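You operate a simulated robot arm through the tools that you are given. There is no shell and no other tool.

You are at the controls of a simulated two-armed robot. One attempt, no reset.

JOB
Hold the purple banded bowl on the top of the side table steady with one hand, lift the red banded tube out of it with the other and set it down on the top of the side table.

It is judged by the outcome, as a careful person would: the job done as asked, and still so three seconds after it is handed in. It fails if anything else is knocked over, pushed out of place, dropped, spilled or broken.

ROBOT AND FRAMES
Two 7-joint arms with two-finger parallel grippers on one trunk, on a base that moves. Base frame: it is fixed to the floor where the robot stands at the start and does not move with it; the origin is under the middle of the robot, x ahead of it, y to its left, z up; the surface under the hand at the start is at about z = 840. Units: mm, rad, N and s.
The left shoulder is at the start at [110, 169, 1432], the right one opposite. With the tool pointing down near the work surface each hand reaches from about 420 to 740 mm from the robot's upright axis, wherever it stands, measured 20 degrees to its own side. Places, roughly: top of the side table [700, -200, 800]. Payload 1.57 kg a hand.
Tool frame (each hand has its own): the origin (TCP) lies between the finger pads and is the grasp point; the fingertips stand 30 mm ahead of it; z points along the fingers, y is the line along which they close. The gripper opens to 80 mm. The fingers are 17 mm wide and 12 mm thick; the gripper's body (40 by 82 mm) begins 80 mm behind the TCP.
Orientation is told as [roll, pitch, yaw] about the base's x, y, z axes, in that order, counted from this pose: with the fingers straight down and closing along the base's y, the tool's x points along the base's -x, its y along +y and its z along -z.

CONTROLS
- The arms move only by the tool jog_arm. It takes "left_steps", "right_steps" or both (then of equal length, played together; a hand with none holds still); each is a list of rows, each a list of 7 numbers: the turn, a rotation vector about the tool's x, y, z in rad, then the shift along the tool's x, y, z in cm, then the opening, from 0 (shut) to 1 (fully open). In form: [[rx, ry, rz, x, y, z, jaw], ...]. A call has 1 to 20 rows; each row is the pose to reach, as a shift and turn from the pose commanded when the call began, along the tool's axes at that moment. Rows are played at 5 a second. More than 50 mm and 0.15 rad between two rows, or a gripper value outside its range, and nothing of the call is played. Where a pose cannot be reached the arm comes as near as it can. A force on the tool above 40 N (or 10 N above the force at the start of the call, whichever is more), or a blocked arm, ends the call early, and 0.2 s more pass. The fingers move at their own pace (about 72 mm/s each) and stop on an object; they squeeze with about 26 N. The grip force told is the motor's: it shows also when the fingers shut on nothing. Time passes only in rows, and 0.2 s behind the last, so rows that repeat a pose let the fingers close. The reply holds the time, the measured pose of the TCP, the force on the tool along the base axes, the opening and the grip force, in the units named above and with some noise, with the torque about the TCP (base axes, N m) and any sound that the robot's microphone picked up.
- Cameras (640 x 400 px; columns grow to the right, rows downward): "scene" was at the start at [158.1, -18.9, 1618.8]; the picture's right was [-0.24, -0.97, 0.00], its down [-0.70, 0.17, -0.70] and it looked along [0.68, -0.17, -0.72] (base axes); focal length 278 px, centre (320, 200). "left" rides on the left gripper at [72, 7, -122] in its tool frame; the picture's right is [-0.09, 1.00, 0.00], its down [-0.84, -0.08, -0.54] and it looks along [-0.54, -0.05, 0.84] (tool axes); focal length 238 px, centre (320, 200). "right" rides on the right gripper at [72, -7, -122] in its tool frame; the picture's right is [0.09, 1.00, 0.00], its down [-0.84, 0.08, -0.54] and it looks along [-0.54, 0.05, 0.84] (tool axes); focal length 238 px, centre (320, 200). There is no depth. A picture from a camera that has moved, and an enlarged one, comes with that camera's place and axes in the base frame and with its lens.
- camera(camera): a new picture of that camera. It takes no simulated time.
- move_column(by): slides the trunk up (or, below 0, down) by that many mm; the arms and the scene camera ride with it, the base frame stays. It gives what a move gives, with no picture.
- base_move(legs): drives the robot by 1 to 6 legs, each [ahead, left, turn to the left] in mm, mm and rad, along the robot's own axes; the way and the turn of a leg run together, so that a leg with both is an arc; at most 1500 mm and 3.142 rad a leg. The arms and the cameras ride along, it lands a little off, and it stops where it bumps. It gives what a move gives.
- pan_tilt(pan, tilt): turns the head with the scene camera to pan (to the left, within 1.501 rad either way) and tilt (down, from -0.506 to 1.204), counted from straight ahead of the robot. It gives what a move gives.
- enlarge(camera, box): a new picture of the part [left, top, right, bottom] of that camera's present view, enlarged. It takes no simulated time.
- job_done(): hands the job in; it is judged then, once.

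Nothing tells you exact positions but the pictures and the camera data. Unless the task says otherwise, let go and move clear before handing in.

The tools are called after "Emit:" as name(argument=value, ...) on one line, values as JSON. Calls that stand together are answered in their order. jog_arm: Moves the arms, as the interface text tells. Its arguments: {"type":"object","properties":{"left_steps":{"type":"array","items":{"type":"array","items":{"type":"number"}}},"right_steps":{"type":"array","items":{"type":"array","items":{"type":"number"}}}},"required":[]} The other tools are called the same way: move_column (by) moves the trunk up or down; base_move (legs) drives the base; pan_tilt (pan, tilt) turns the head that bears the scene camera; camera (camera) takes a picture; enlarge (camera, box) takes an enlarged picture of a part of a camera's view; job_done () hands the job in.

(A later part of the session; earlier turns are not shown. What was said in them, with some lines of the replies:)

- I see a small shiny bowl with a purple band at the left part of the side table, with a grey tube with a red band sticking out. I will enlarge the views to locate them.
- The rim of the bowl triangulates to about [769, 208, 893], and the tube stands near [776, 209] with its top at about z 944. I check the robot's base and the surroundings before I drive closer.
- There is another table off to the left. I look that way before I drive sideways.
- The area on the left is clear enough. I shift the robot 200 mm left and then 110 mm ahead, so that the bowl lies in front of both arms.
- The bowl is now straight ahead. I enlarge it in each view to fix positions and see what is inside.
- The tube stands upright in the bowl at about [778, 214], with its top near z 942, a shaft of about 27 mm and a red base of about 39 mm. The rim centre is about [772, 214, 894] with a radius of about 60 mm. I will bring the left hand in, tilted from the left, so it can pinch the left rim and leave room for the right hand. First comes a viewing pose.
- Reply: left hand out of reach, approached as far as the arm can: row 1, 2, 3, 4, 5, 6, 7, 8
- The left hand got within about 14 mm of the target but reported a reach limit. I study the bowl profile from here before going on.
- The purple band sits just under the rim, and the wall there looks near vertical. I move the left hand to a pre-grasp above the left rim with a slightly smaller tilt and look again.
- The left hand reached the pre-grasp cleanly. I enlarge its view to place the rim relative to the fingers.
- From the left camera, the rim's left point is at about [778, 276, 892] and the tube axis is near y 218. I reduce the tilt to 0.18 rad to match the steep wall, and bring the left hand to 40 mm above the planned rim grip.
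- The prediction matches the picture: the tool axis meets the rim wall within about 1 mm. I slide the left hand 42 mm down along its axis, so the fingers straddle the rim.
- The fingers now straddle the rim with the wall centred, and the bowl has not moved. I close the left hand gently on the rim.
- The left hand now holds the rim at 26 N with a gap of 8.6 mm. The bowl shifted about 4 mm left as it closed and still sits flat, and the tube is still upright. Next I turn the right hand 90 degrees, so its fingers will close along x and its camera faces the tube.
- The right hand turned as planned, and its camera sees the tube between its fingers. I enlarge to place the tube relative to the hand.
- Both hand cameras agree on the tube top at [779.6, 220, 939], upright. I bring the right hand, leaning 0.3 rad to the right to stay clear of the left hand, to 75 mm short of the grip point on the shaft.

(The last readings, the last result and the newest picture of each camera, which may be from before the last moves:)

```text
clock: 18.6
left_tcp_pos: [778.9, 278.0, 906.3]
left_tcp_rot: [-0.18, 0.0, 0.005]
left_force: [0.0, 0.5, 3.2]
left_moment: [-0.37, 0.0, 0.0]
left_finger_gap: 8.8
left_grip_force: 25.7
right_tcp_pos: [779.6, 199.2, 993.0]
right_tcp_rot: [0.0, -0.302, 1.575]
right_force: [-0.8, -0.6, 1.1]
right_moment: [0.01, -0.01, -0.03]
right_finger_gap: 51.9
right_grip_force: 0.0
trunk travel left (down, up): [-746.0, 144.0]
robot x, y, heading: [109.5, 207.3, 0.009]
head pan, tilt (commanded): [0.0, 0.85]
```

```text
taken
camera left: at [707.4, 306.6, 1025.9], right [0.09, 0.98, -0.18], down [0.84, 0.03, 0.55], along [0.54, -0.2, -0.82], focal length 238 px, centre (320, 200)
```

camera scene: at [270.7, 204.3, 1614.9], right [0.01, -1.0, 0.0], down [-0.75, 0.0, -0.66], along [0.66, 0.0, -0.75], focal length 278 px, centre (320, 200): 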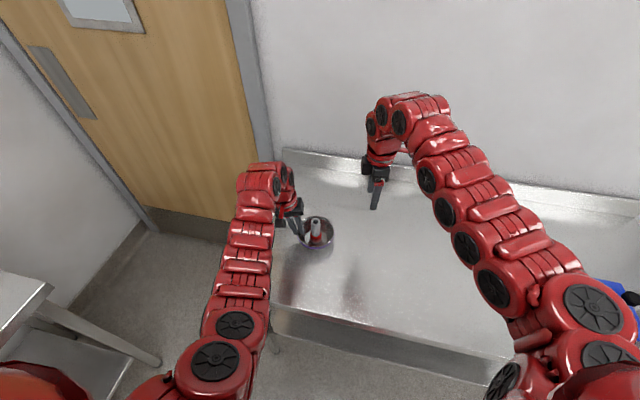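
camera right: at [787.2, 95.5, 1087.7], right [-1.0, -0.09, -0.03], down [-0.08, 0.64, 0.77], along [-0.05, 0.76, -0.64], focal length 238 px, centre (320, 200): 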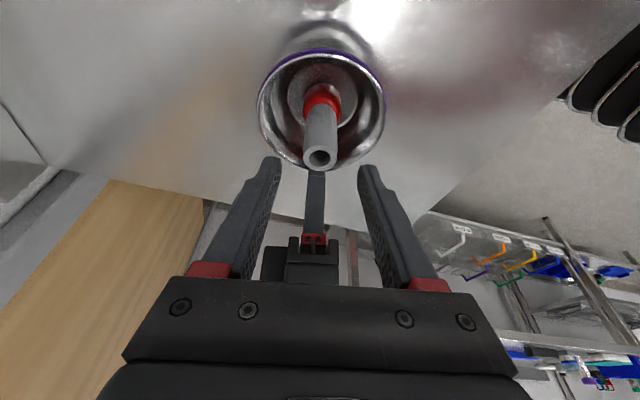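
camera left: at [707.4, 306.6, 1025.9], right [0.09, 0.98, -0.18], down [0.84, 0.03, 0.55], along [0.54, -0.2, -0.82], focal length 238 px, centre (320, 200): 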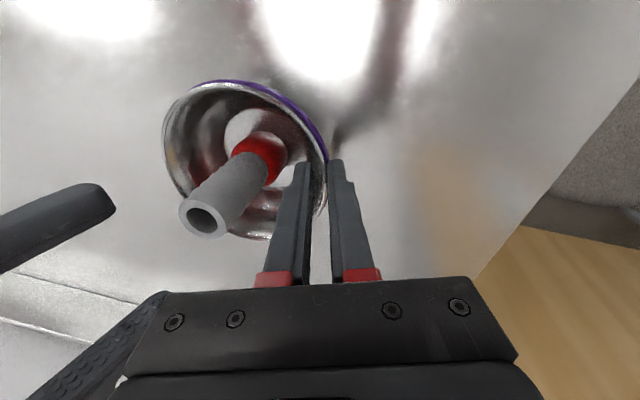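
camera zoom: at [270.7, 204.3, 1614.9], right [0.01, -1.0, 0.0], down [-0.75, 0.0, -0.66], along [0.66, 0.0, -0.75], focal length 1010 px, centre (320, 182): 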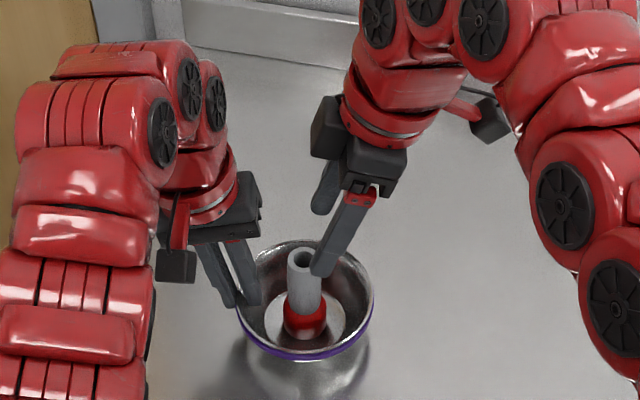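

The tube lies centred between the right fingers within about 1 mm. I advance 75 mm along the finger axis to bring the pads around the shaft.

Emit:
jog_arm(right_steps=[[0, 0, 0, 0, -0.02, 1.2, 0.65], [0, 0, 0, 0, -0.04, 2.4, 0.65], [0, 0, 0, 0, -0.05, 3.6, 0.65], [0, 0, 0, 0, -0.05, 4.8, 0.65], [0, 0, 0, 0, -0.05, 5.8, 0.65], [0, 0, 0, 0, -0.05, 6.7, 0.65], [0, 0, 0, 0, -0.05, 7.5, 0.65], [0, 0, 0, 0, -0.05, 7.5, 0.65]])

Emit:
camera(camera="right")

Emit:
enlarge(camera="scene", box=[240, 150, 400, 260])

Emit:
camera(camera="left")

```text
clock: 20.4
left_tcp_pos: [778.7, 278.7, 906.8]
left_tcp_rot: [-0.178, -0.001, 0.006]
left_force: [0.6, -0.3, 3.2]
left_moment: [-0.41, 0.01, -0.01]
left_finger_gap: 9.1
left_grip_force: 26.0
right_tcp_pos: [780.2, 219.4, 921.1]
right_tcp_rot: [0.0, -0.3, 1.576]
right_force: [0.2, 0.0, 0.0]
right_moment: [0.03, -0.01, 0.02]
right_finger_gap: 52.0
right_grip_force: 0.1
trunk travel left (down, up): [-746.0, 144.0]
robot x, y, heading: [112.2, 202.1, 0.008]
head pan, tilt (commanded): [0.0, 0.85]
```

```text
taken
camera right: at [787.1, 115.5, 1016.0], right [-1.0, -0.09, -0.03], down [-0.08, 0.64, 0.77], along [-0.05, 0.76, -0.64], focal length 238 px, centre (320, 200)
```

right: 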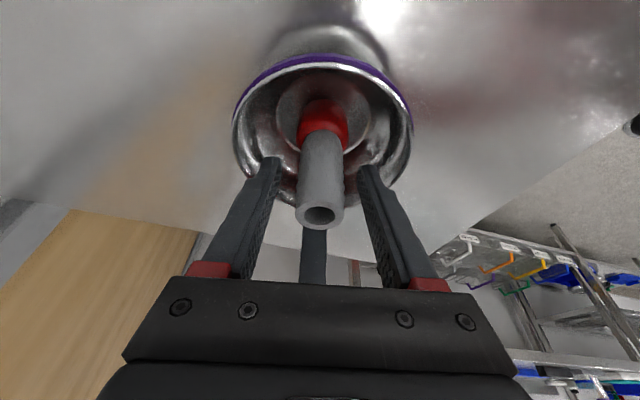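

```text
3.64 times, centred on (320, 205) of scene
camera zoom: at [270.7, 204.5, 1614.9], right [0.01, -1.0, 0.0], down [-0.75, 0.0, -0.66], along [0.66, 0.0, -0.75], focal length 1010 px, centre (320, 182)
```

zoom: 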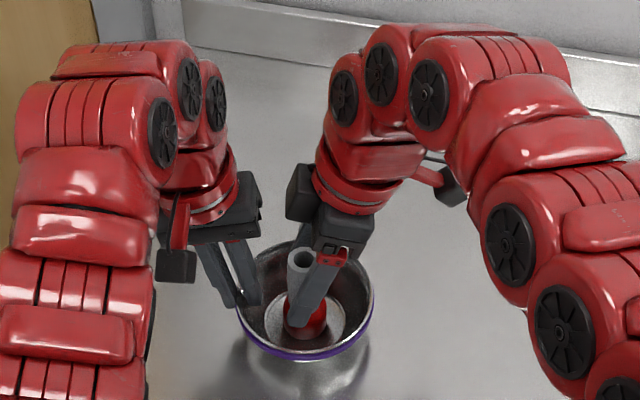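

```text
taken
camera left: at [707.3, 306.7, 1025.8], right [0.09, 0.98, -0.18], down [0.84, 0.03, 0.55], along [0.54, -0.2, -0.82], focal length 238 px, centre (320, 200)
```

left: 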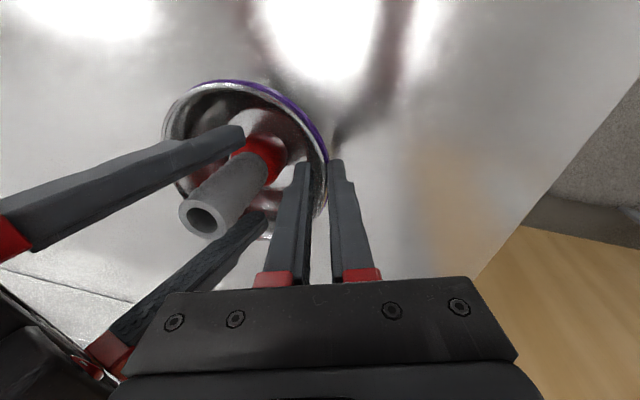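

The right fingers straddle the shaft, centred, with clear space to the left hand. I close them on the tube.

Emit:
jog_arm(right_steps=[[0, 0, 0, 0, 0, 0, 0.5], [0, 0, 0, 0, 0, 0, 0.42], [0, 0, 0, 0, 0, 0, 0.38], [0, 0, 0, 0, 0, 0, 0.34], [0, 0, 0, 0, 0, 0, 0.3], [0, 0, 0, 0, 0, 0, 0.2], [0, 0, 0, 0, 0, 0, 0.1], [0, 0, 0, 0, 0, 0, 0.1]])

Emit:
camera(camera="right")

Emit:
camera(camera="left")

Emit:
enlarge(camera="scene", box=[240, 150, 400, 260])

```text
clock: 22.2
left_tcp_pos: [778.6, 278.5, 906.5]
left_tcp_rot: [-0.18, 0.001, 0.005]
left_force: [-0.1, 0.3, 4.1]
left_moment: [-0.42, 0.01, 0.03]
left_finger_gap: 8.8
left_grip_force: 25.7
right_tcp_pos: [780.0, 219.0, 920.9]
right_tcp_rot: [0.0, -0.3, 1.575]
right_force: [0.4, 0.9, 0.0]
right_moment: [-0.02, 0.0, 0.01]
right_finger_gap: 27.9
right_grip_force: 26.0
trunk travel left (down, up): [-746.0, 144.0]
robot x, y, heading: [114.8, 203.1, 0.007]
head pan, tilt (commanded): [0.0, 0.85]
```

```text
taken
camera right: at [787.0, 115.5, 1016.1], right [-1.0, -0.09, -0.03], down [-0.08, 0.64, 0.77], along [-0.05, 0.76, -0.64], focal length 238 px, centre (320, 200)
```

right: 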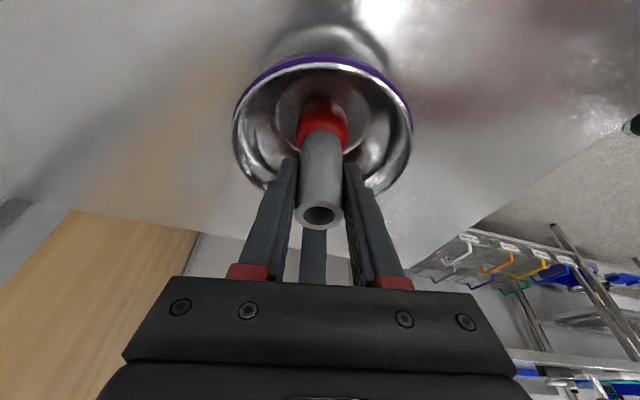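

```text
taken
camera left: at [707.3, 306.7, 1025.8], right [0.09, 0.98, -0.18], down [0.84, 0.03, 0.55], along [0.54, -0.2, -0.82], focal length 238 px, centre (320, 200)
```

left: 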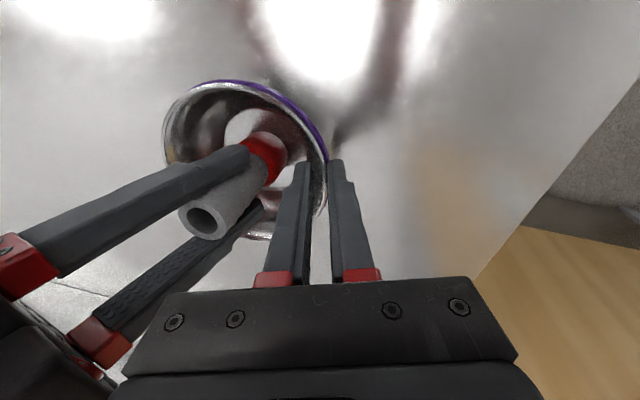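

```text
3.64 times, centred on (320, 205) of scene
camera zoom: at [270.7, 204.5, 1614.9], right [0.01, -1.0, 0.0], down [-0.75, 0.0, -0.66], along [0.66, 0.0, -0.75], focal length 1010 px, centre (320, 182)
```

zoom: 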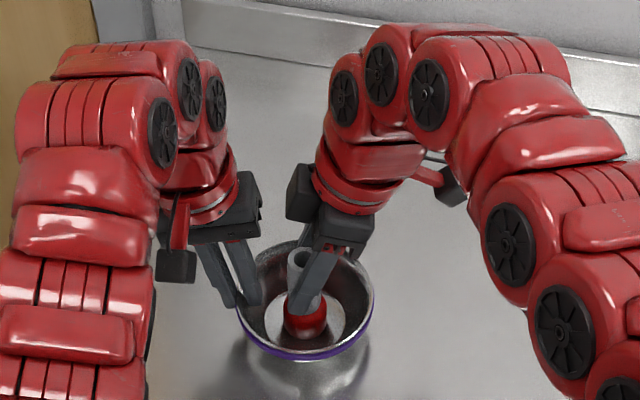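

The right hand holds the tube at 26 N with a gap of 27.9 mm. I lift it straight up by 20 mm first and watch the forces on both hands.

Emit:
jog_arm(right_steps=[[0, 0, 0, -0.089, 0, -0.287, 0.05], [0, 0, 0, -0.177, 0, -0.573, 0.05], [0, 0, 0, -0.296, 0, -0.955, 0.05], [0, 0, 0, -0.443, 0, -1.433, 0.05], [0, 0, 0, -0.591, 0, -1.91, 0.05], [0, 0, 0, -0.591, 0, -1.91, 0.05]])

Emit:
camera(camera="right")

Emit:
camera(camera="left")

Emit:
enlarge(camera="scene", box=[240, 150, 400, 260])

```text
clock: 23.6
left_tcp_pos: [778.8, 278.9, 906.3]
left_tcp_rot: [-0.178, 0.001, 0.004]
left_force: [1.2, 0.1, 4.1]
left_moment: [-0.42, -0.04, 0.01]
left_finger_gap: 8.8
left_grip_force: 26.0
right_tcp_pos: [779.4, 219.5, 942.3]
right_tcp_rot: [-0.001, -0.299, 1.575]
right_force: [0.1, -0.9, -0.6]
right_moment: [0.02, 0.0, -0.01]
right_finger_gap: 28.0
right_grip_force: 25.6
trunk travel left (down, up): [-746.0, 144.0]
robot x, y, heading: [110.9, 204.3, 0.006]
head pan, tilt (commanded): [0.0, 0.85]
```

```text
taken
camera right: at [786.9, 116.0, 1037.0], right [-1.0, -0.09, -0.03], down [-0.08, 0.64, 0.77], along [-0.05, 0.76, -0.64], focal length 238 px, centre (320, 200)
```

right: 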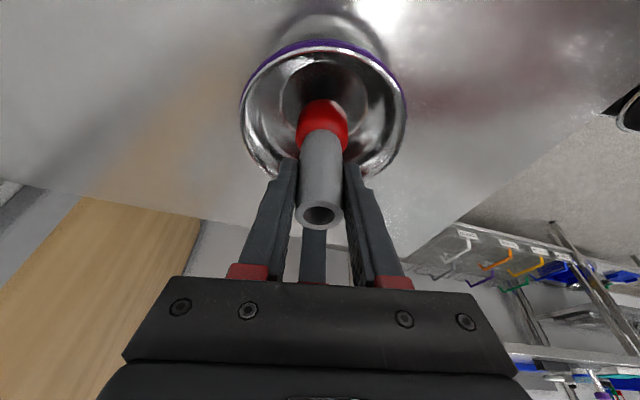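

```text
taken
camera left: at [707.3, 306.7, 1025.8], right [0.09, 0.98, -0.18], down [0.84, 0.03, 0.55], along [0.54, -0.2, -0.82], focal length 238 px, centre (320, 200)
```

left: 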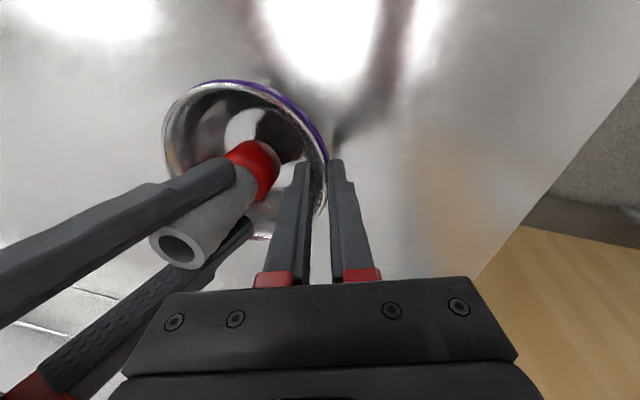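

```text
3.64 times, centred on (320, 205) of scene
camera zoom: at [270.7, 204.5, 1614.9], right [0.01, -1.0, 0.0], down [-0.75, 0.0, -0.66], along [0.66, 0.0, -0.75], focal length 1010 px, centre (320, 182)
```

zoom: 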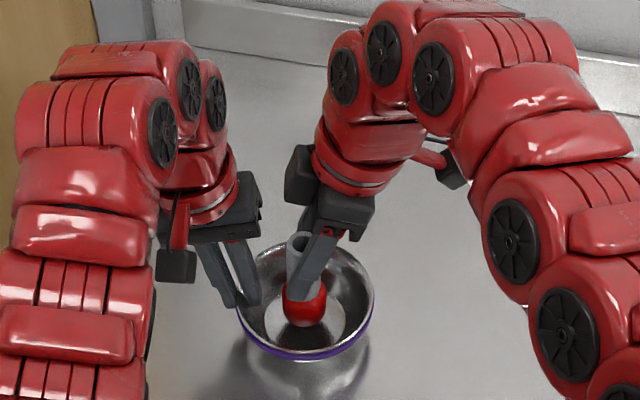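

The tube rises freely and the bowl stays put. I lift it well clear of the rim and carry it about 160 mm to the right, over bare table, while the left hand keeps holding the bowl.

Emit:
jog_arm(right_steps=[[0, 0, 0, -0.443, 0, -1.43, 0.05], [0, 0, 0, -0.887, 0, -2.87, 0.05], [0, 0, 0, -1.33, 0, -4.3, 0.05], [0, 0, 0, -1.3, 0, -5.88, 0.05], [0, 0, 0, -0.1, 0, -7.08, 0.05], [0, 0, 0, 2.29, 0, -7.82, 0.05], [0, 0, 0, 5.15, 0, -8.71, 0.05], [0, 0, 0, 8.02, 0, -9.59, 0.05], [0, 0, 0, 10.88, 0, -10.48, 0.05], [0, 0, 0, 13.27, 0, -11.22, 0.05], [0, 0, 0, 13.27, 0, -11.22, 0.05]])

Emit:
camera(camera="right")

Emit:
camera(camera="left")

Emit:
camera(camera="scene")

```text
clock: 26.0
left_tcp_pos: [779.1, 278.3, 907.0]
left_tcp_rot: [-0.178, 0.0, 0.004]
left_force: [0.7, -0.5, 4.5]
left_moment: [-0.37, -0.04, 0.06]
left_finger_gap: 9.0
left_grip_force: 26.2
right_tcp_pos: [779.6, 59.2, 1008.5]
right_tcp_rot: [0.0, -0.299, 1.575]
right_force: [0.8, -0.2, -0.7]
right_moment: [-0.06, 0.01, 0.0]
right_finger_gap: 27.9
right_grip_force: 25.4
trunk travel left (down, up): [-746.0, 144.0]
robot x, y, heading: [111.4, 202.1, 0.007]
head pan, tilt (commanded): [0.0, 0.85]
```

```text
taken
camera right: at [786.5, -44.8, 1103.4], right [-1.0, -0.09, -0.03], down [-0.08, 0.64, 0.77], along [-0.05, 0.76, -0.64], focal length 238 px, centre (320, 200)
```

right: 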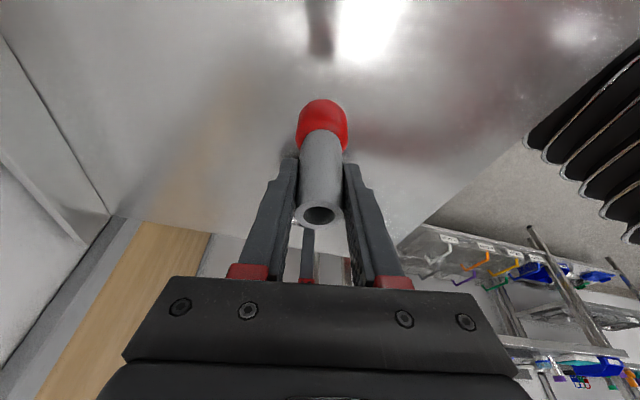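

```text
taken
camera left: at [707.3, 306.8, 1025.8], right [0.09, 0.98, -0.18], down [0.84, 0.03, 0.55], along [0.54, -0.2, -0.82], focal length 238 px, centre (320, 200)
```

left: 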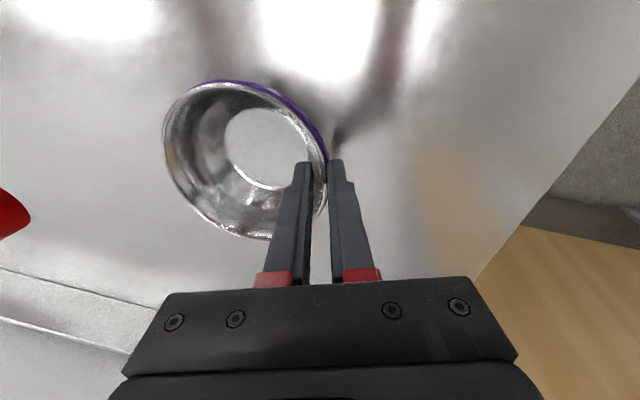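

```text
taken
camera scene: at [270.7, 204.9, 1614.8], right [0.01, -1.0, 0.0], down [-0.75, 0.0, -0.66], along [0.66, 0.0, -0.75], focal length 278 px, centre (320, 200)
```

scene: 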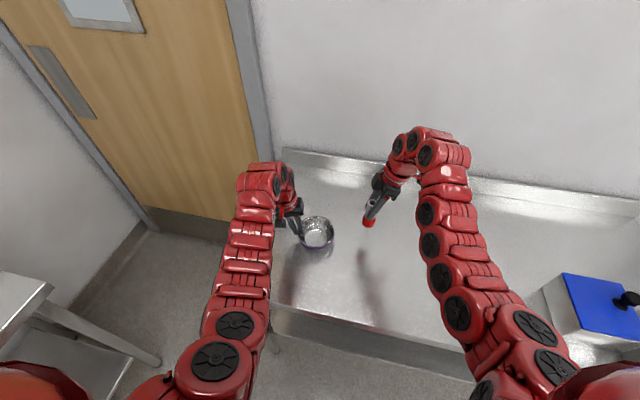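

The tube is out of the bowl and the bowl is empty and steady. I enlarge to check that the tube hangs upright before lowering it.

Emit:
enlarge(camera="scene", box=[320, 160, 440, 260])

Emit:
enlarge(camera="right", box=[250, 70, 390, 240])

```text
4.00 times, centred on (380, 210) of scene
camera zoom: at [270.7, 204.9, 1614.8], right [0.01, -1.0, 0.0], down [-0.75, 0.0, -0.66], along [0.66, 0.0, -0.75], focal length 1112 px, centre (80, 160)
```

zoom: 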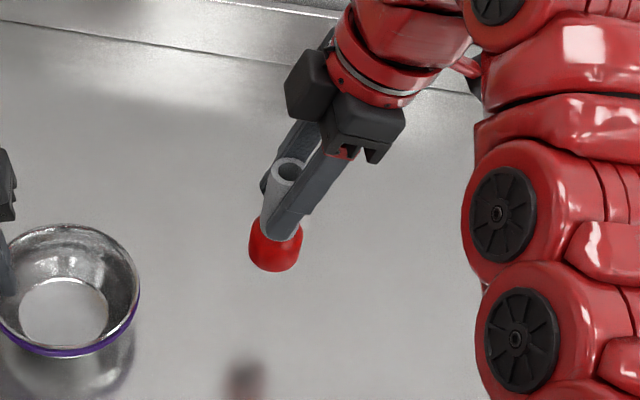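

```text
2.35 times, centred on (320, 155) of right
camera zoom: at [786.5, -44.8, 1103.4], right [-1.0, -0.09, -0.03], down [-0.08, 0.64, 0.77], along [-0.05, 0.76, -0.64], focal length 561 px, centre (320, 306)
```

zoom: 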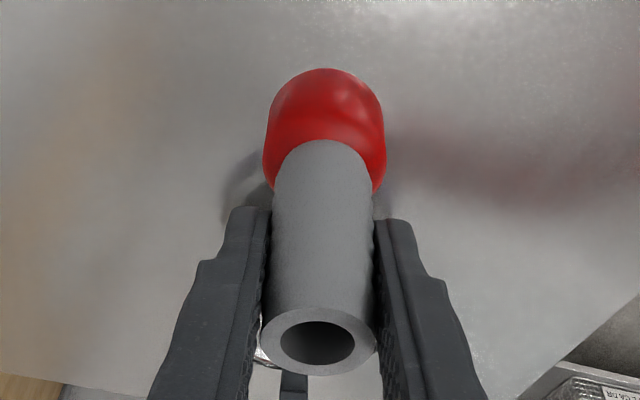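

The tube is upright in the hand. I lower it toward the table, quickly to TCP z about 932 and then slowly to feel for contact.

Emit:
jog_arm(right_steps=[[0, 0, 0, 0.45, 0, 1.45, 0.05], [0, 0, 0, 0.9, 0, 2.9, 0.05], [0, 0, 0, 1.35, 0, 4.35, 0.05], [0, 0, 0, 1.77, 0, 5.73, 0.05], [0, 0, 0, 2.07, 0, 6.69, 0.05], [0, 0, 0, 2.25, 0, 7.26, 0.05], [0, 0, 0, 2.25, 0, 7.26, 0.05]])

Emit:
enlarge(camera="scene", box=[320, 180, 420, 260])

Emit:
camera(camera="right")

Emit:
camera(camera="left")

```text
clock: 27.6
left_tcp_pos: [779.3, 278.2, 906.0]
left_tcp_rot: [-0.18, 0.0, 0.005]
left_force: [-0.4, 0.0, 5.4]
left_moment: [-0.43, -0.01, 0.02]
left_finger_gap: 9.1
left_grip_force: 26.4
right_tcp_pos: [778.4, 59.7, 932.0]
right_tcp_rot: [0.0, -0.301, 1.576]
right_force: [0.5, 0.1, -0.9]
right_moment: [-0.02, -0.01, -0.01]
right_finger_gap: 27.7
right_grip_force: 26.0
trunk travel left (down, up): [-746.0, 144.0]
robot x, y, heading: [114.5, 202.0, 0.005]
head pan, tilt (commanded): [0.0, 0.85]
```

```text
5.00 times, centred on (370, 220) of scene
camera zoom: at [270.7, 204.5, 1614.9], right [0.01, -1.0, 0.0], down [-0.75, 0.0, -0.66], along [0.66, 0.0, -0.75], focal length 1389 px, centre (70, 100)
```

zoom: 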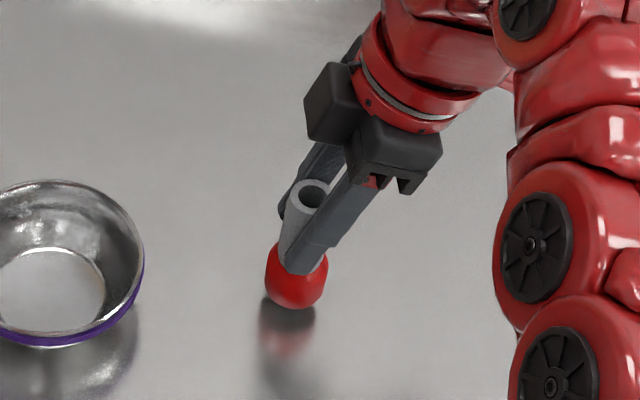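

```text
taken
camera right: at [787.0, -43.8, 1027.2], right [-1.0, -0.09, -0.03], down [-0.08, 0.64, 0.77], along [-0.05, 0.76, -0.64], focal length 238 px, centre (320, 200)
```

right: 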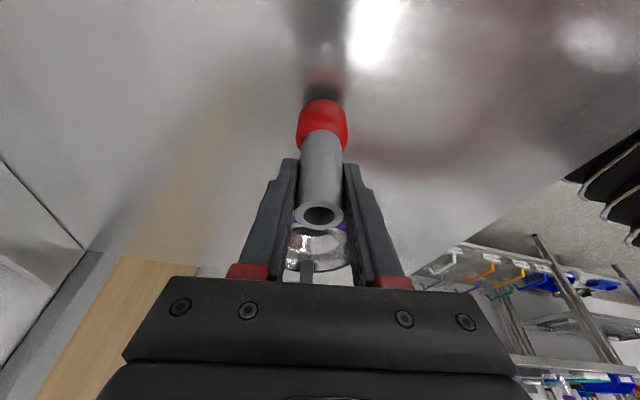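

```text
taken
camera left: at [707.3, 306.7, 1025.8], right [0.09, 0.98, -0.18], down [0.84, 0.03, 0.55], along [0.54, -0.2, -0.82], focal length 238 px, centre (320, 200)
```

left: 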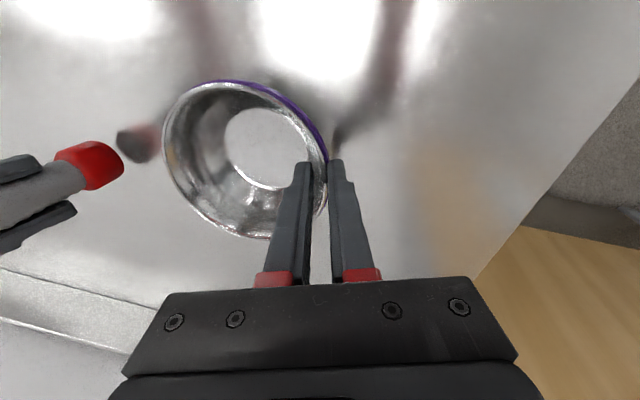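

A gap to the table is still visible in the reflection. I lower slowly in small steps.

Emit:
jog_arm(right_steps=[[0, 0, 0, 0.089, 0, 0.287, 0.05], [0, 0, 0, 0.177, 0, 0.573, 0.05], [0, 0, 0, 0.266, 0, 0.86, 0.05], [0, 0, 0, 0.325, 0, 1.05, 0.05], [0, 0, 0, 0.325, 0, 1.05, 0.05]])

Emit:
enlarge(camera="left", box=[0, 100, 200, 240])

Emit:
enlarge(camera="right", box=[250, 60, 390, 160])

```text
clock: 28.8
left_tcp_pos: [779.5, 278.8, 906.8]
left_tcp_rot: [-0.18, 0.001, 0.005]
left_force: [-0.6, 0.5, 3.2]
left_moment: [-0.43, 0.02, 0.01]
left_finger_gap: 8.9
left_grip_force: 26.2
right_tcp_pos: [780.9, 61.0, 920.8]
right_tcp_rot: [-0.001, -0.299, 1.577]
right_force: [0.3, -0.4, -0.4]
right_moment: [-0.02, -0.01, 0.02]
right_finger_gap: 27.9
right_grip_force: 25.8
trunk travel left (down, up): [-746.0, 144.0]
robot x, y, heading: [113.2, 206.3, 0.006]
head pan, tilt (commanded): [0.0, 0.85]
```

```text
2.86 times, centred on (100, 170) of left
camera zoom: at [707.3, 306.7, 1025.8], right [0.09, 0.98, -0.18], down [0.84, 0.03, 0.55], along [0.54, -0.2, -0.82], focal length 681 px, centre (949, 286)
```

zoom: 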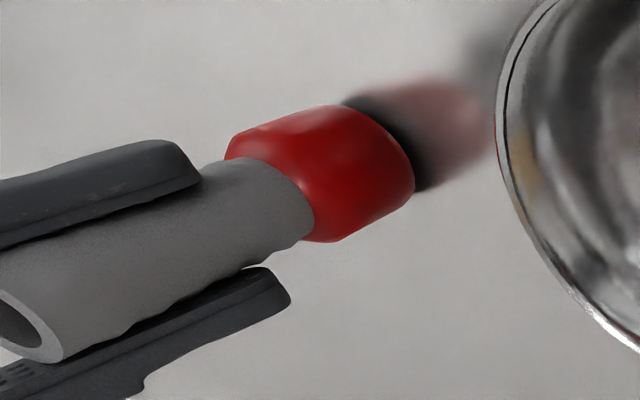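

```text
4.00 times, centred on (320, 110) of right
camera zoom: at [787.0, -44.1, 1016.7], right [-1.0, -0.09, -0.03], down [-0.08, 0.64, 0.77], along [-0.05, 0.76, -0.64], focal length 953 px, centre (320, 560)
```

zoom: 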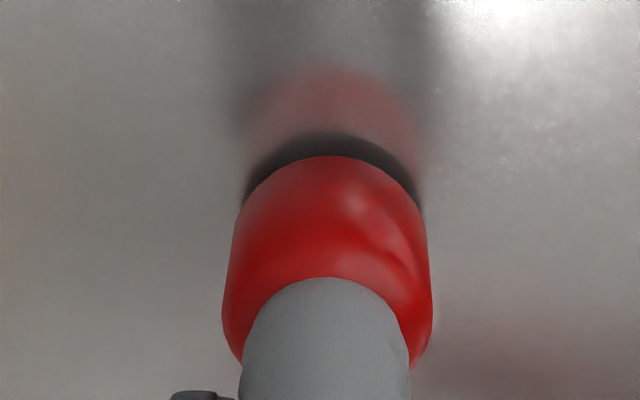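

About 3 to 4 mm of gap is left. I lower in 1 mm steps and watch the force.

Emit:
jog_arm(right_steps=[[0, 0, 0, 0.03, 0, 0.096, 0.05], [0, 0, 0, 0.06, 0, 0.191, 0.05], [0, 0, 0, 0.075, 0, 0.239, 0.05], [0, 0, 0, 0.075, 0, 0.239, 0.05]])

Emit:
enlarge(camera="right", box=[250, 60, 390, 160])

```text
clock: 29.8
left_tcp_pos: [779.8, 278.9, 907.2]
left_tcp_rot: [-0.18, 0.0, 0.004]
left_force: [-0.5, 0.8, 5.8]
left_moment: [-0.44, -0.02, 0.04]
left_finger_gap: 9.0
left_grip_force: 26.2
right_tcp_pos: [781.2, 60.3, 918.8]
right_tcp_rot: [0.0, -0.3, 1.577]
right_force: [-0.8, 0.6, -0.4]
right_moment: [-0.02, 0.04, -0.01]
right_finger_gap: 28.0
right_grip_force: 26.1
trunk travel left (down, up): [-746.0, 144.0]
robot x, y, heading: [115.9, 203.2, 0.003]
head pan, tilt (commanded): [0.0, 0.85]
```

```text
4.00 times, centred on (320, 110) of right
camera zoom: at [787.8, -43.9, 1014.4], right [-1.0, -0.09, -0.03], down [-0.08, 0.64, 0.77], along [-0.05, 0.76, -0.64], focal length 953 px, centre (320, 560)
```

zoom: 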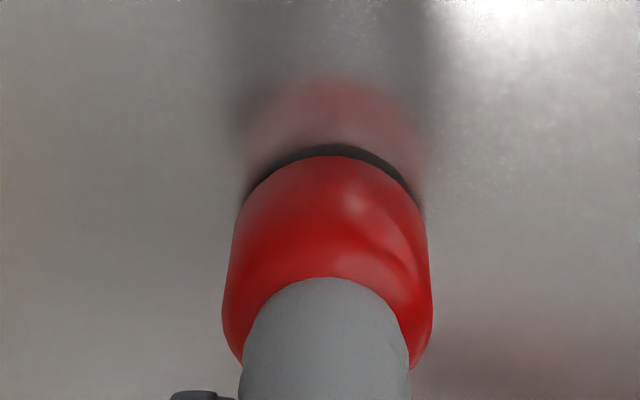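

The gap roughly halved, so I take it about 2.5 mm from contact. I go down a little further.

Emit:
jog_arm(right_steps=[[0, 0, 0, 0.022, 0, 0.072, 0.05], [0, 0, 0, 0.044, 0, 0.143, 0.05], [0, 0, 0, 0.059, 0, 0.191, 0.05], [0, 0, 0, 0.059, 0, 0.191, 0.05]])

Emit:
enlarge(camera="right", box=[250, 60, 390, 160])

```text
clock: 30.8
left_tcp_pos: [779.4, 278.7, 906.1]
left_tcp_rot: [-0.18, -0.001, 0.006]
left_force: [0.8, 0.5, 4.1]
left_moment: [-0.42, -0.02, -0.01]
left_finger_gap: 9.0
left_grip_force: 26.0
right_tcp_pos: [779.5, 60.7, 918.3]
right_tcp_rot: [0.0, -0.302, 1.574]
right_force: [-0.1, 0.3, -0.9]
right_moment: [-0.02, -0.02, 0.03]
right_finger_gap: 27.8
right_grip_force: 25.9
trunk travel left (down, up): [-746.0, 144.0]
robot x, y, heading: [115.3, 206.2, 0.006]
head pan, tilt (commanded): [0.0, 0.85]
```

```text
4.00 times, centred on (320, 110) of right
camera zoom: at [786.8, -43.6, 1013.2], right [-1.0, -0.09, -0.03], down [-0.08, 0.64, 0.77], along [-0.05, 0.76, -0.64], focal length 953 px, centre (320, 560)
```

zoom: 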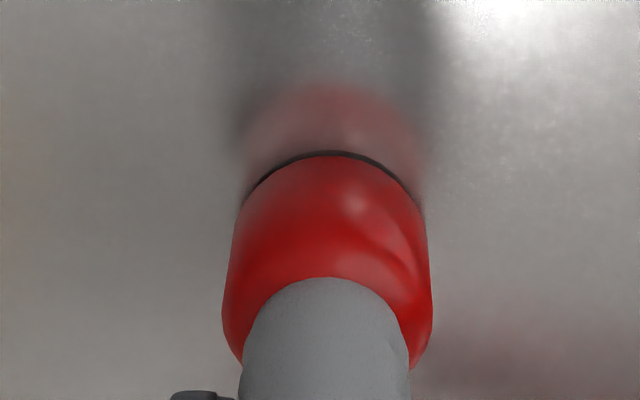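

The strip is now very thin, with about 1 mm left. I ease down another 1 mm.

Emit:
jog_arm(right_steps=[[0, 0, 0, 0.015, 0, 0.048, 0.05], [0, 0, 0, 0.03, 0, 0.096, 0.05], [0, 0, 0, 0.03, 0, 0.096, 0.05]])

Emit:
enlarge(camera="right", box=[250, 60, 390, 160])

```text
clock: 31.6
left_tcp_pos: [778.9, 277.8, 907.3]
left_tcp_rot: [-0.178, 0.001, 0.004]
left_force: [0.6, -0.4, 2.9]
left_moment: [-0.32, -0.04, 0.04]
left_finger_gap: 8.7
left_grip_force: 25.9
right_tcp_pos: [779.6, 60.1, 917.3]
right_tcp_rot: [-0.002, -0.3, 1.576]
right_force: [0.4, -0.4, 3.0]
right_moment: [-0.11, -0.01, -0.01]
right_finger_gap: 28.0
right_grip_force: 25.9
trunk travel left (down, up): [-746.0, 144.0]
robot x, y, heading: [114.3, 202.8, 0.008]
head pan, tilt (commanded): [0.0, 0.85]
```

```text
4.00 times, centred on (320, 110) of right
camera zoom: at [787.0, -43.6, 1012.0], right [-1.0, -0.09, -0.03], down [-0.08, 0.64, 0.77], along [-0.05, 0.76, -0.64], focal length 953 px, centre (320, 560)
```

zoom: 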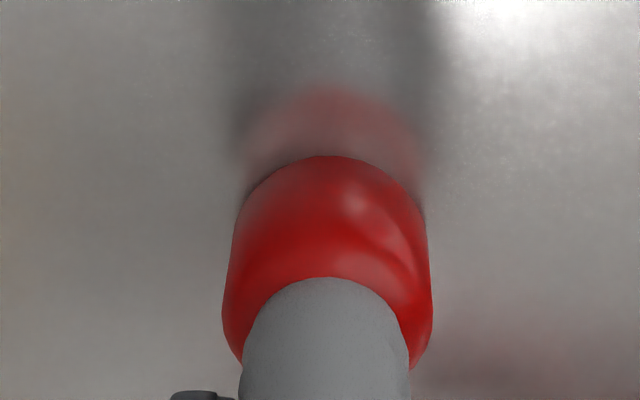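

The tube touches the table: 3 N upward and no gap left. I open the right fingers gently.

Emit:
jog_arm(right_steps=[[0, 0, 0, 0, 0, 0, 0.35], [0, 0, 0, 0, 0, 0, 0.38], [0, 0, 0, 0, 0, 0, 0.42], [0, 0, 0, 0, 0, 0, 0.48], [0, 0, 0, 0, 0, 0, 0.56], [0, 0, 0, 0, 0, 0, 0.65], [0, 0, 0, 0, 0, 0, 0.65]])

Emit:
camera(camera="right")

Emit:
enlarge(camera="scene", box=[320, 180, 420, 260])

Emit:
camera(camera="left")

```text
clock: 33.2
left_tcp_pos: [778.7, 278.4, 907.0]
left_tcp_rot: [-0.18, 0.001, 0.005]
left_force: [-0.1, -0.6, 4.3]
left_moment: [-0.43, 0.01, 0.0]
left_finger_gap: 9.0
left_grip_force: 26.1
right_tcp_pos: [780.0, 60.4, 916.7]
right_tcp_rot: [0.0, -0.3, 1.577]
right_force: [-0.4, -0.2, -0.7]
right_moment: [0.03, -0.01, 0.0]
right_finger_gap: 51.9
right_grip_force: 0.0
trunk travel left (down, up): [-746.0, 144.0]
robot x, y, heading: [113.1, 203.5, 0.001]
head pan, tilt (commanded): [0.0, 0.85]
```

```text
taken
camera right: at [787.1, -43.5, 1011.7], right [-1.0, -0.09, -0.03], down [-0.08, 0.64, 0.77], along [-0.05, 0.76, -0.64], focal length 238 px, centre (320, 200)
```

right: 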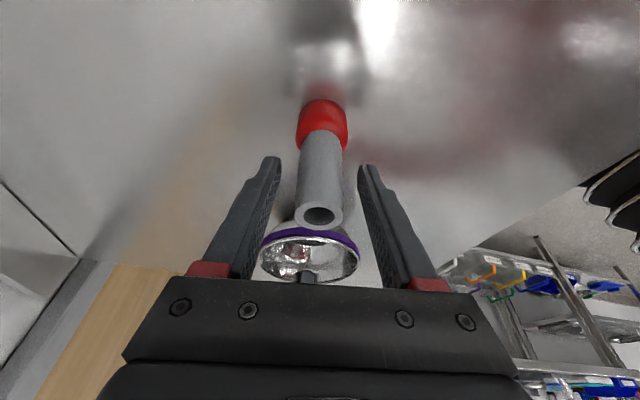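

```text
5.00 times, centred on (370, 220) of scene
camera zoom: at [270.6, 204.5, 1614.9], right [0.01, -1.0, 0.0], down [-0.75, 0.0, -0.66], along [0.66, 0.0, -0.75], focal length 1389 px, centre (70, 100)
```

zoom: 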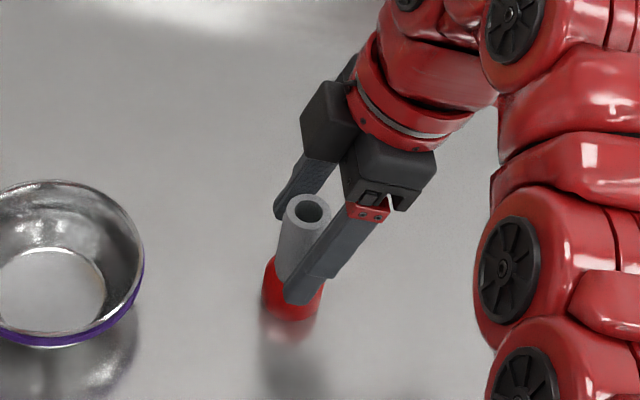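

```text
taken
camera left: at [707.3, 306.7, 1025.9], right [0.09, 0.98, -0.18], down [0.84, 0.03, 0.55], along [0.54, -0.2, -0.82], focal length 238 px, centre (320, 200)
```

left: 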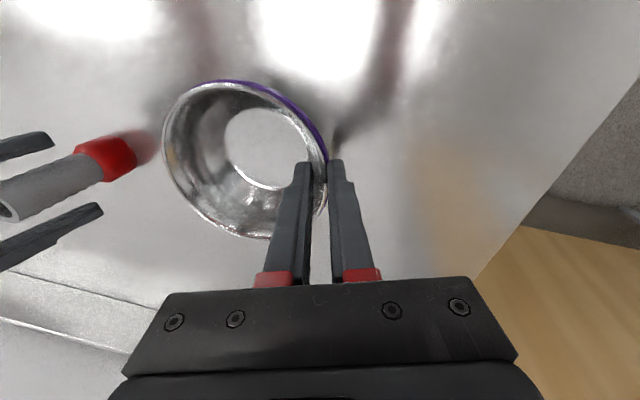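

The tube stands upright on its own. I withdraw the right hand backward along its own axis.

Emit:
jog_arm(right_steps=[[0, 0, 0, 0, 0, -1.0, 0.65], [0, 0, 0, 0, 0, -2.5, 0.65], [0, 0, 0, 0, 0, -4.5, 0.65], [0, 0, 0, 0, 0, -7.0, 0.65], [0, 0, 0, 0, 0, -9.5, 0.65], [0, 0, 0, 0, 0, -12.0, 0.65], [0, 0, 0, 0, 0, -14.0, 0.65], [0, 0, 0, 0, 0, -14.0, 0.65]])

Emit:
camera(camera="right")

Emit:
enlarge(camera="scene", box=[270, 170, 430, 270])

```text
clock: 35.0
left_tcp_pos: [779.7, 279.0, 906.8]
left_tcp_rot: [-0.179, -0.001, 0.005]
left_force: [0.6, 0.5, 5.1]
left_moment: [-0.37, 0.01, -0.02]
left_finger_gap: 9.0
left_grip_force: 26.3
right_tcp_pos: [779.8, 16.8, 1050.8]
right_tcp_rot: [0.0, -0.3, 1.575]
right_force: [-0.4, -0.2, 0.1]
right_moment: [-0.01, 0.0, -0.02]
right_finger_gap: 52.0
right_grip_force: 0.0
trunk travel left (down, up): [-746.0, 144.0]
robot x, y, heading: [115.7, 201.1, 0.008]
head pan, tilt (commanded): [0.0, 0.85]
```

```text
taken
camera right: at [787.8, -86.4, 1146.1], right [-1.0, -0.09, -0.03], down [-0.08, 0.64, 0.77], along [-0.05, 0.76, -0.64], focal length 238 px, centre (320, 200)
```

right: 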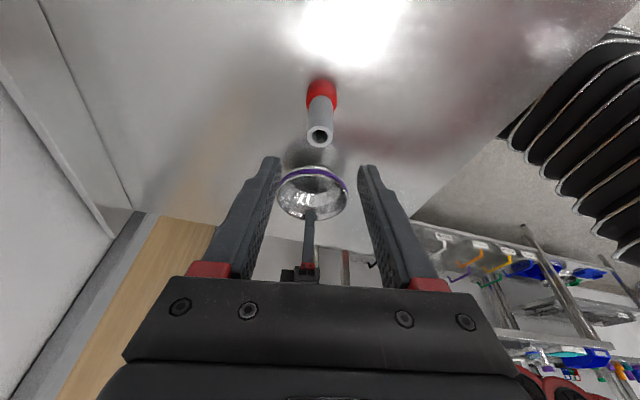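

```text
4.00 times, centred on (350, 220) of scene
camera zoom: at [270.6, 204.6, 1614.9], right [0.01, -1.0, 0.0], down [-0.75, 0.0, -0.66], along [0.66, 0.0, -0.75], focal length 1112 px, centre (200, 120)
```

zoom: 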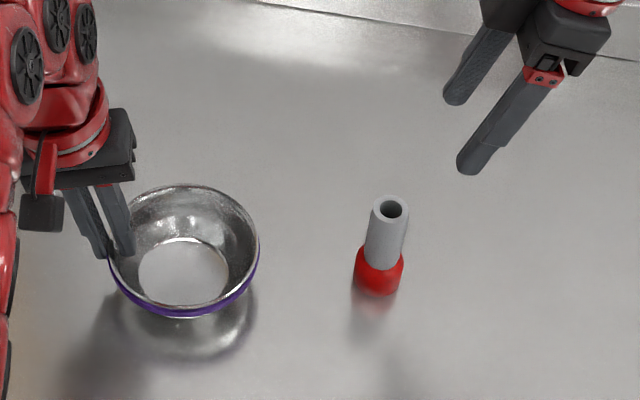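

The tube stands upright and alone on the table top. Now I open the left hand slowly to release the bowl.

Emit:
jog_arm(left_steps=[[0, 0, 0, 0, 0, 0, 0.11], [0, 0, 0, 0, 0, 0, 0.13], [0, 0, 0, 0, 0, 0, 0.16], [0, 0, 0, 0, 0, 0, 0.2], [0, 0, 0, 0, 0, 0, 0.26], [0, 0, 0, 0, 0, 0, 0.34], [0, 0, 0, 0, 0, 0, 0.36], [0, 0, 0, 0, 0, 0, 0.36]])

Emit:
enlarge(camera="left", box=[150, 60, 390, 240])

Emit:
enlarge(camera="scene", box=[270, 170, 430, 270])

```text
clock: 36.8
left_tcp_pos: [779.3, 277.6, 905.7]
left_tcp_rot: [-0.179, 0.0, 0.005]
left_force: [-0.3, -0.9, -0.6]
left_moment: [-0.01, 0.01, 0.0]
left_finger_gap: 28.8
left_grip_force: 0.0
right_tcp_pos: [781.2, 17.1, 1051.1]
right_tcp_rot: [-0.001, -0.3, 1.573]
right_force: [0.0, -0.8, 0.6]
right_moment: [0.02, -0.04, 0.0]
right_finger_gap: 52.2
right_grip_force: 0.1
trunk travel left (down, up): [-746.0, 144.0]
robot x, y, heading: [113.6, 203.2, 0.005]
head pan, tilt (commanded): [0.0, 0.85]
```

```text
2.22 times, centred on (270, 150) of left
camera zoom: at [707.6, 306.7, 1025.6], right [0.09, 0.98, -0.18], down [0.84, 0.03, 0.55], along [0.54, -0.2, -0.82], focal length 530 px, centre (431, 311)
```

zoom: 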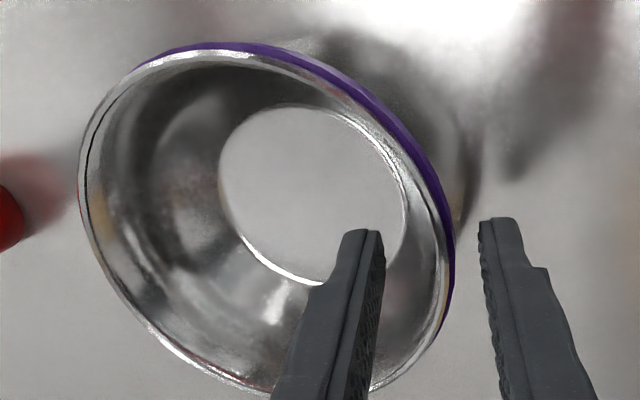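

```text
4.00 times, centred on (350, 220) of scene
camera zoom: at [271.2, 204.4, 1614.8], right [0.01, -1.0, 0.0], down [-0.75, 0.0, -0.66], along [0.66, 0.0, -0.75], focal length 1112 px, centre (200, 120)
```

zoom: 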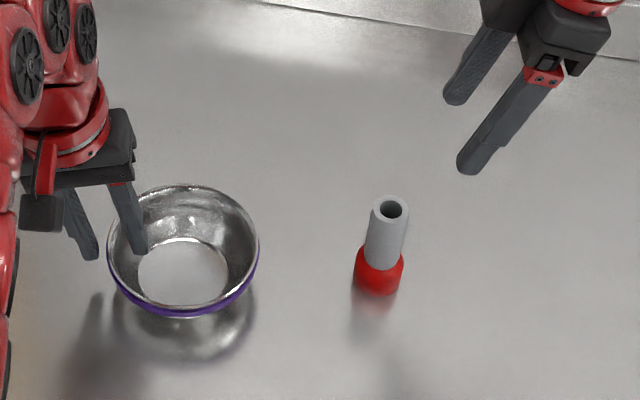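

The bowl is free and sits flat between the open fingers. I withdraw the left hand along its axis and move it clear.

Emit:
jog_arm(left_steps=[[0, 0, 0, 0, 0, -0.8, 0.36], [0, 0, 0, 0, 0, -1.8, 0.36], [0, 0, 0, 0, 0, -3.2, 0.36], [0, 0, 0, 0, 0, -5.0, 0.36], [0, 0, 0, 0, 0, -7.0, 0.36], [0, 0, 0, 0, 1.0, -9.0, 0.36], [0, 0, 0, 0, 3.5, -10.0, 0.36], [0, 0, 0, 0, 6.5, -10.0, 0.36], [0, 0, 0, 0, 6.5, -10.0, 0.36]])

Emit:
camera(camera="scene")

Emit:
enlarge(camera="scene", box=[270, 170, 430, 270])

Emit:
camera(camera="left")

Emit:
camera(camera="right")

```text
clock: 38.8
left_tcp_pos: [775.2, 359.9, 990.7]
left_tcp_rot: [-0.181, 0.001, 0.005]
left_force: [-0.6, 0.0, -0.3]
left_moment: [0.01, -0.01, -0.01]
left_finger_gap: 28.9
left_grip_force: 0.0
right_tcp_pos: [780.1, 16.2, 1051.3]
right_tcp_rot: [-0.001, -0.301, 1.575]
right_force: [0.0, 0.0, 0.4]
right_moment: [0.02, 0.01, 0.01]
right_finger_gap: 52.0
right_grip_force: 0.0
trunk travel left (down, up): [-746.0, 144.0]
robot x, y, heading: [111.3, 202.8, 0.006]
head pan, tilt (commanded): [0.0, 0.85]
```

```text
taken
camera scene: at [271.1, 203.5, 1614.8], right [0.01, -1.0, 0.0], down [-0.75, 0.0, -0.66], along [0.66, 0.0, -0.75], focal length 278 px, centre (320, 200)
```

scene: 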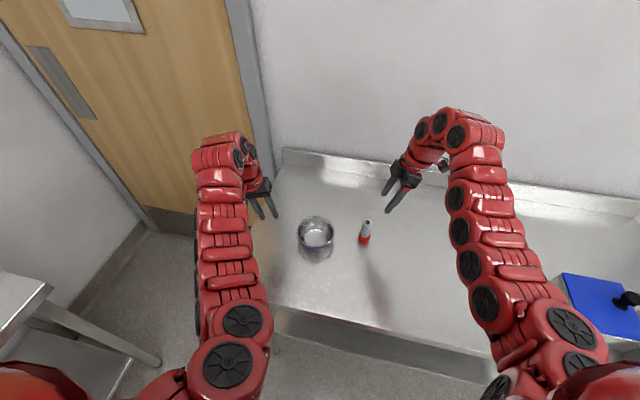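

```text
4.00 times, centred on (350, 220) of scene
camera zoom: at [271.1, 203.5, 1614.8], right [0.01, -1.0, 0.0], down [-0.75, 0.0, -0.66], along [0.66, 0.0, -0.75], focal length 1112 px, centre (200, 120)
```

zoom: 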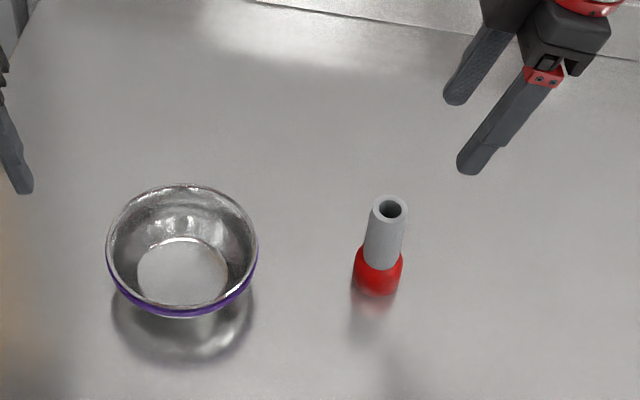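

```text
taken
camera left: at [703.1, 387.8, 1109.8], right [0.09, 0.98, -0.18], down [0.84, 0.03, 0.55], along [0.54, -0.2, -0.82], focal length 238 px, centre (320, 200)
```

left: 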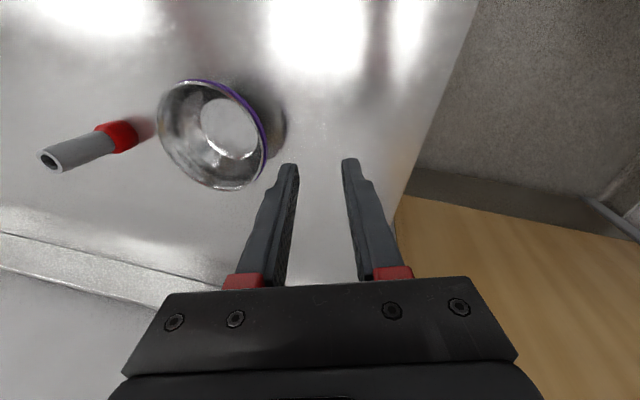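

```text
taken
camera right: at [788.2, -87.4, 1145.6], right [-1.0, -0.09, -0.03], down [-0.08, 0.64, 0.77], along [-0.05, 0.76, -0.64], focal length 238 px, centre (320, 200)
```

right: 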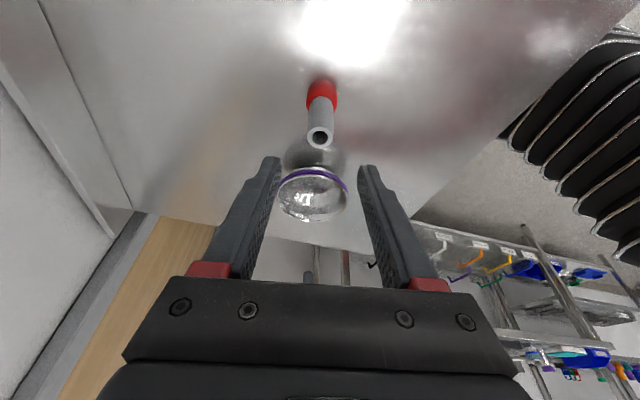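

The empty bowl sits flat on the side table, the red banded tube stands upright beside it at about [780, 60], both hands are clear and nothing else has moved. I hand the job in.

Emit:
job_done()

```text
The job is handed in.
```

The job is done and handed in. The red banded tube now stands upright on the side table, about 160 mm to the right of the purple banded bowl.

- **Bowl:** the left hand held it by the left rim while the right hand lifted the tube straight out. It slid about 4 mm to the left as the fingers closed on it, then stayed still. It now sits flat and empty.
- **Tube:** the right hand set it down gently, and it stayed standing after I let go.
- **Surroundings:** nothing else was touched, and both hands were clear before I handed in.
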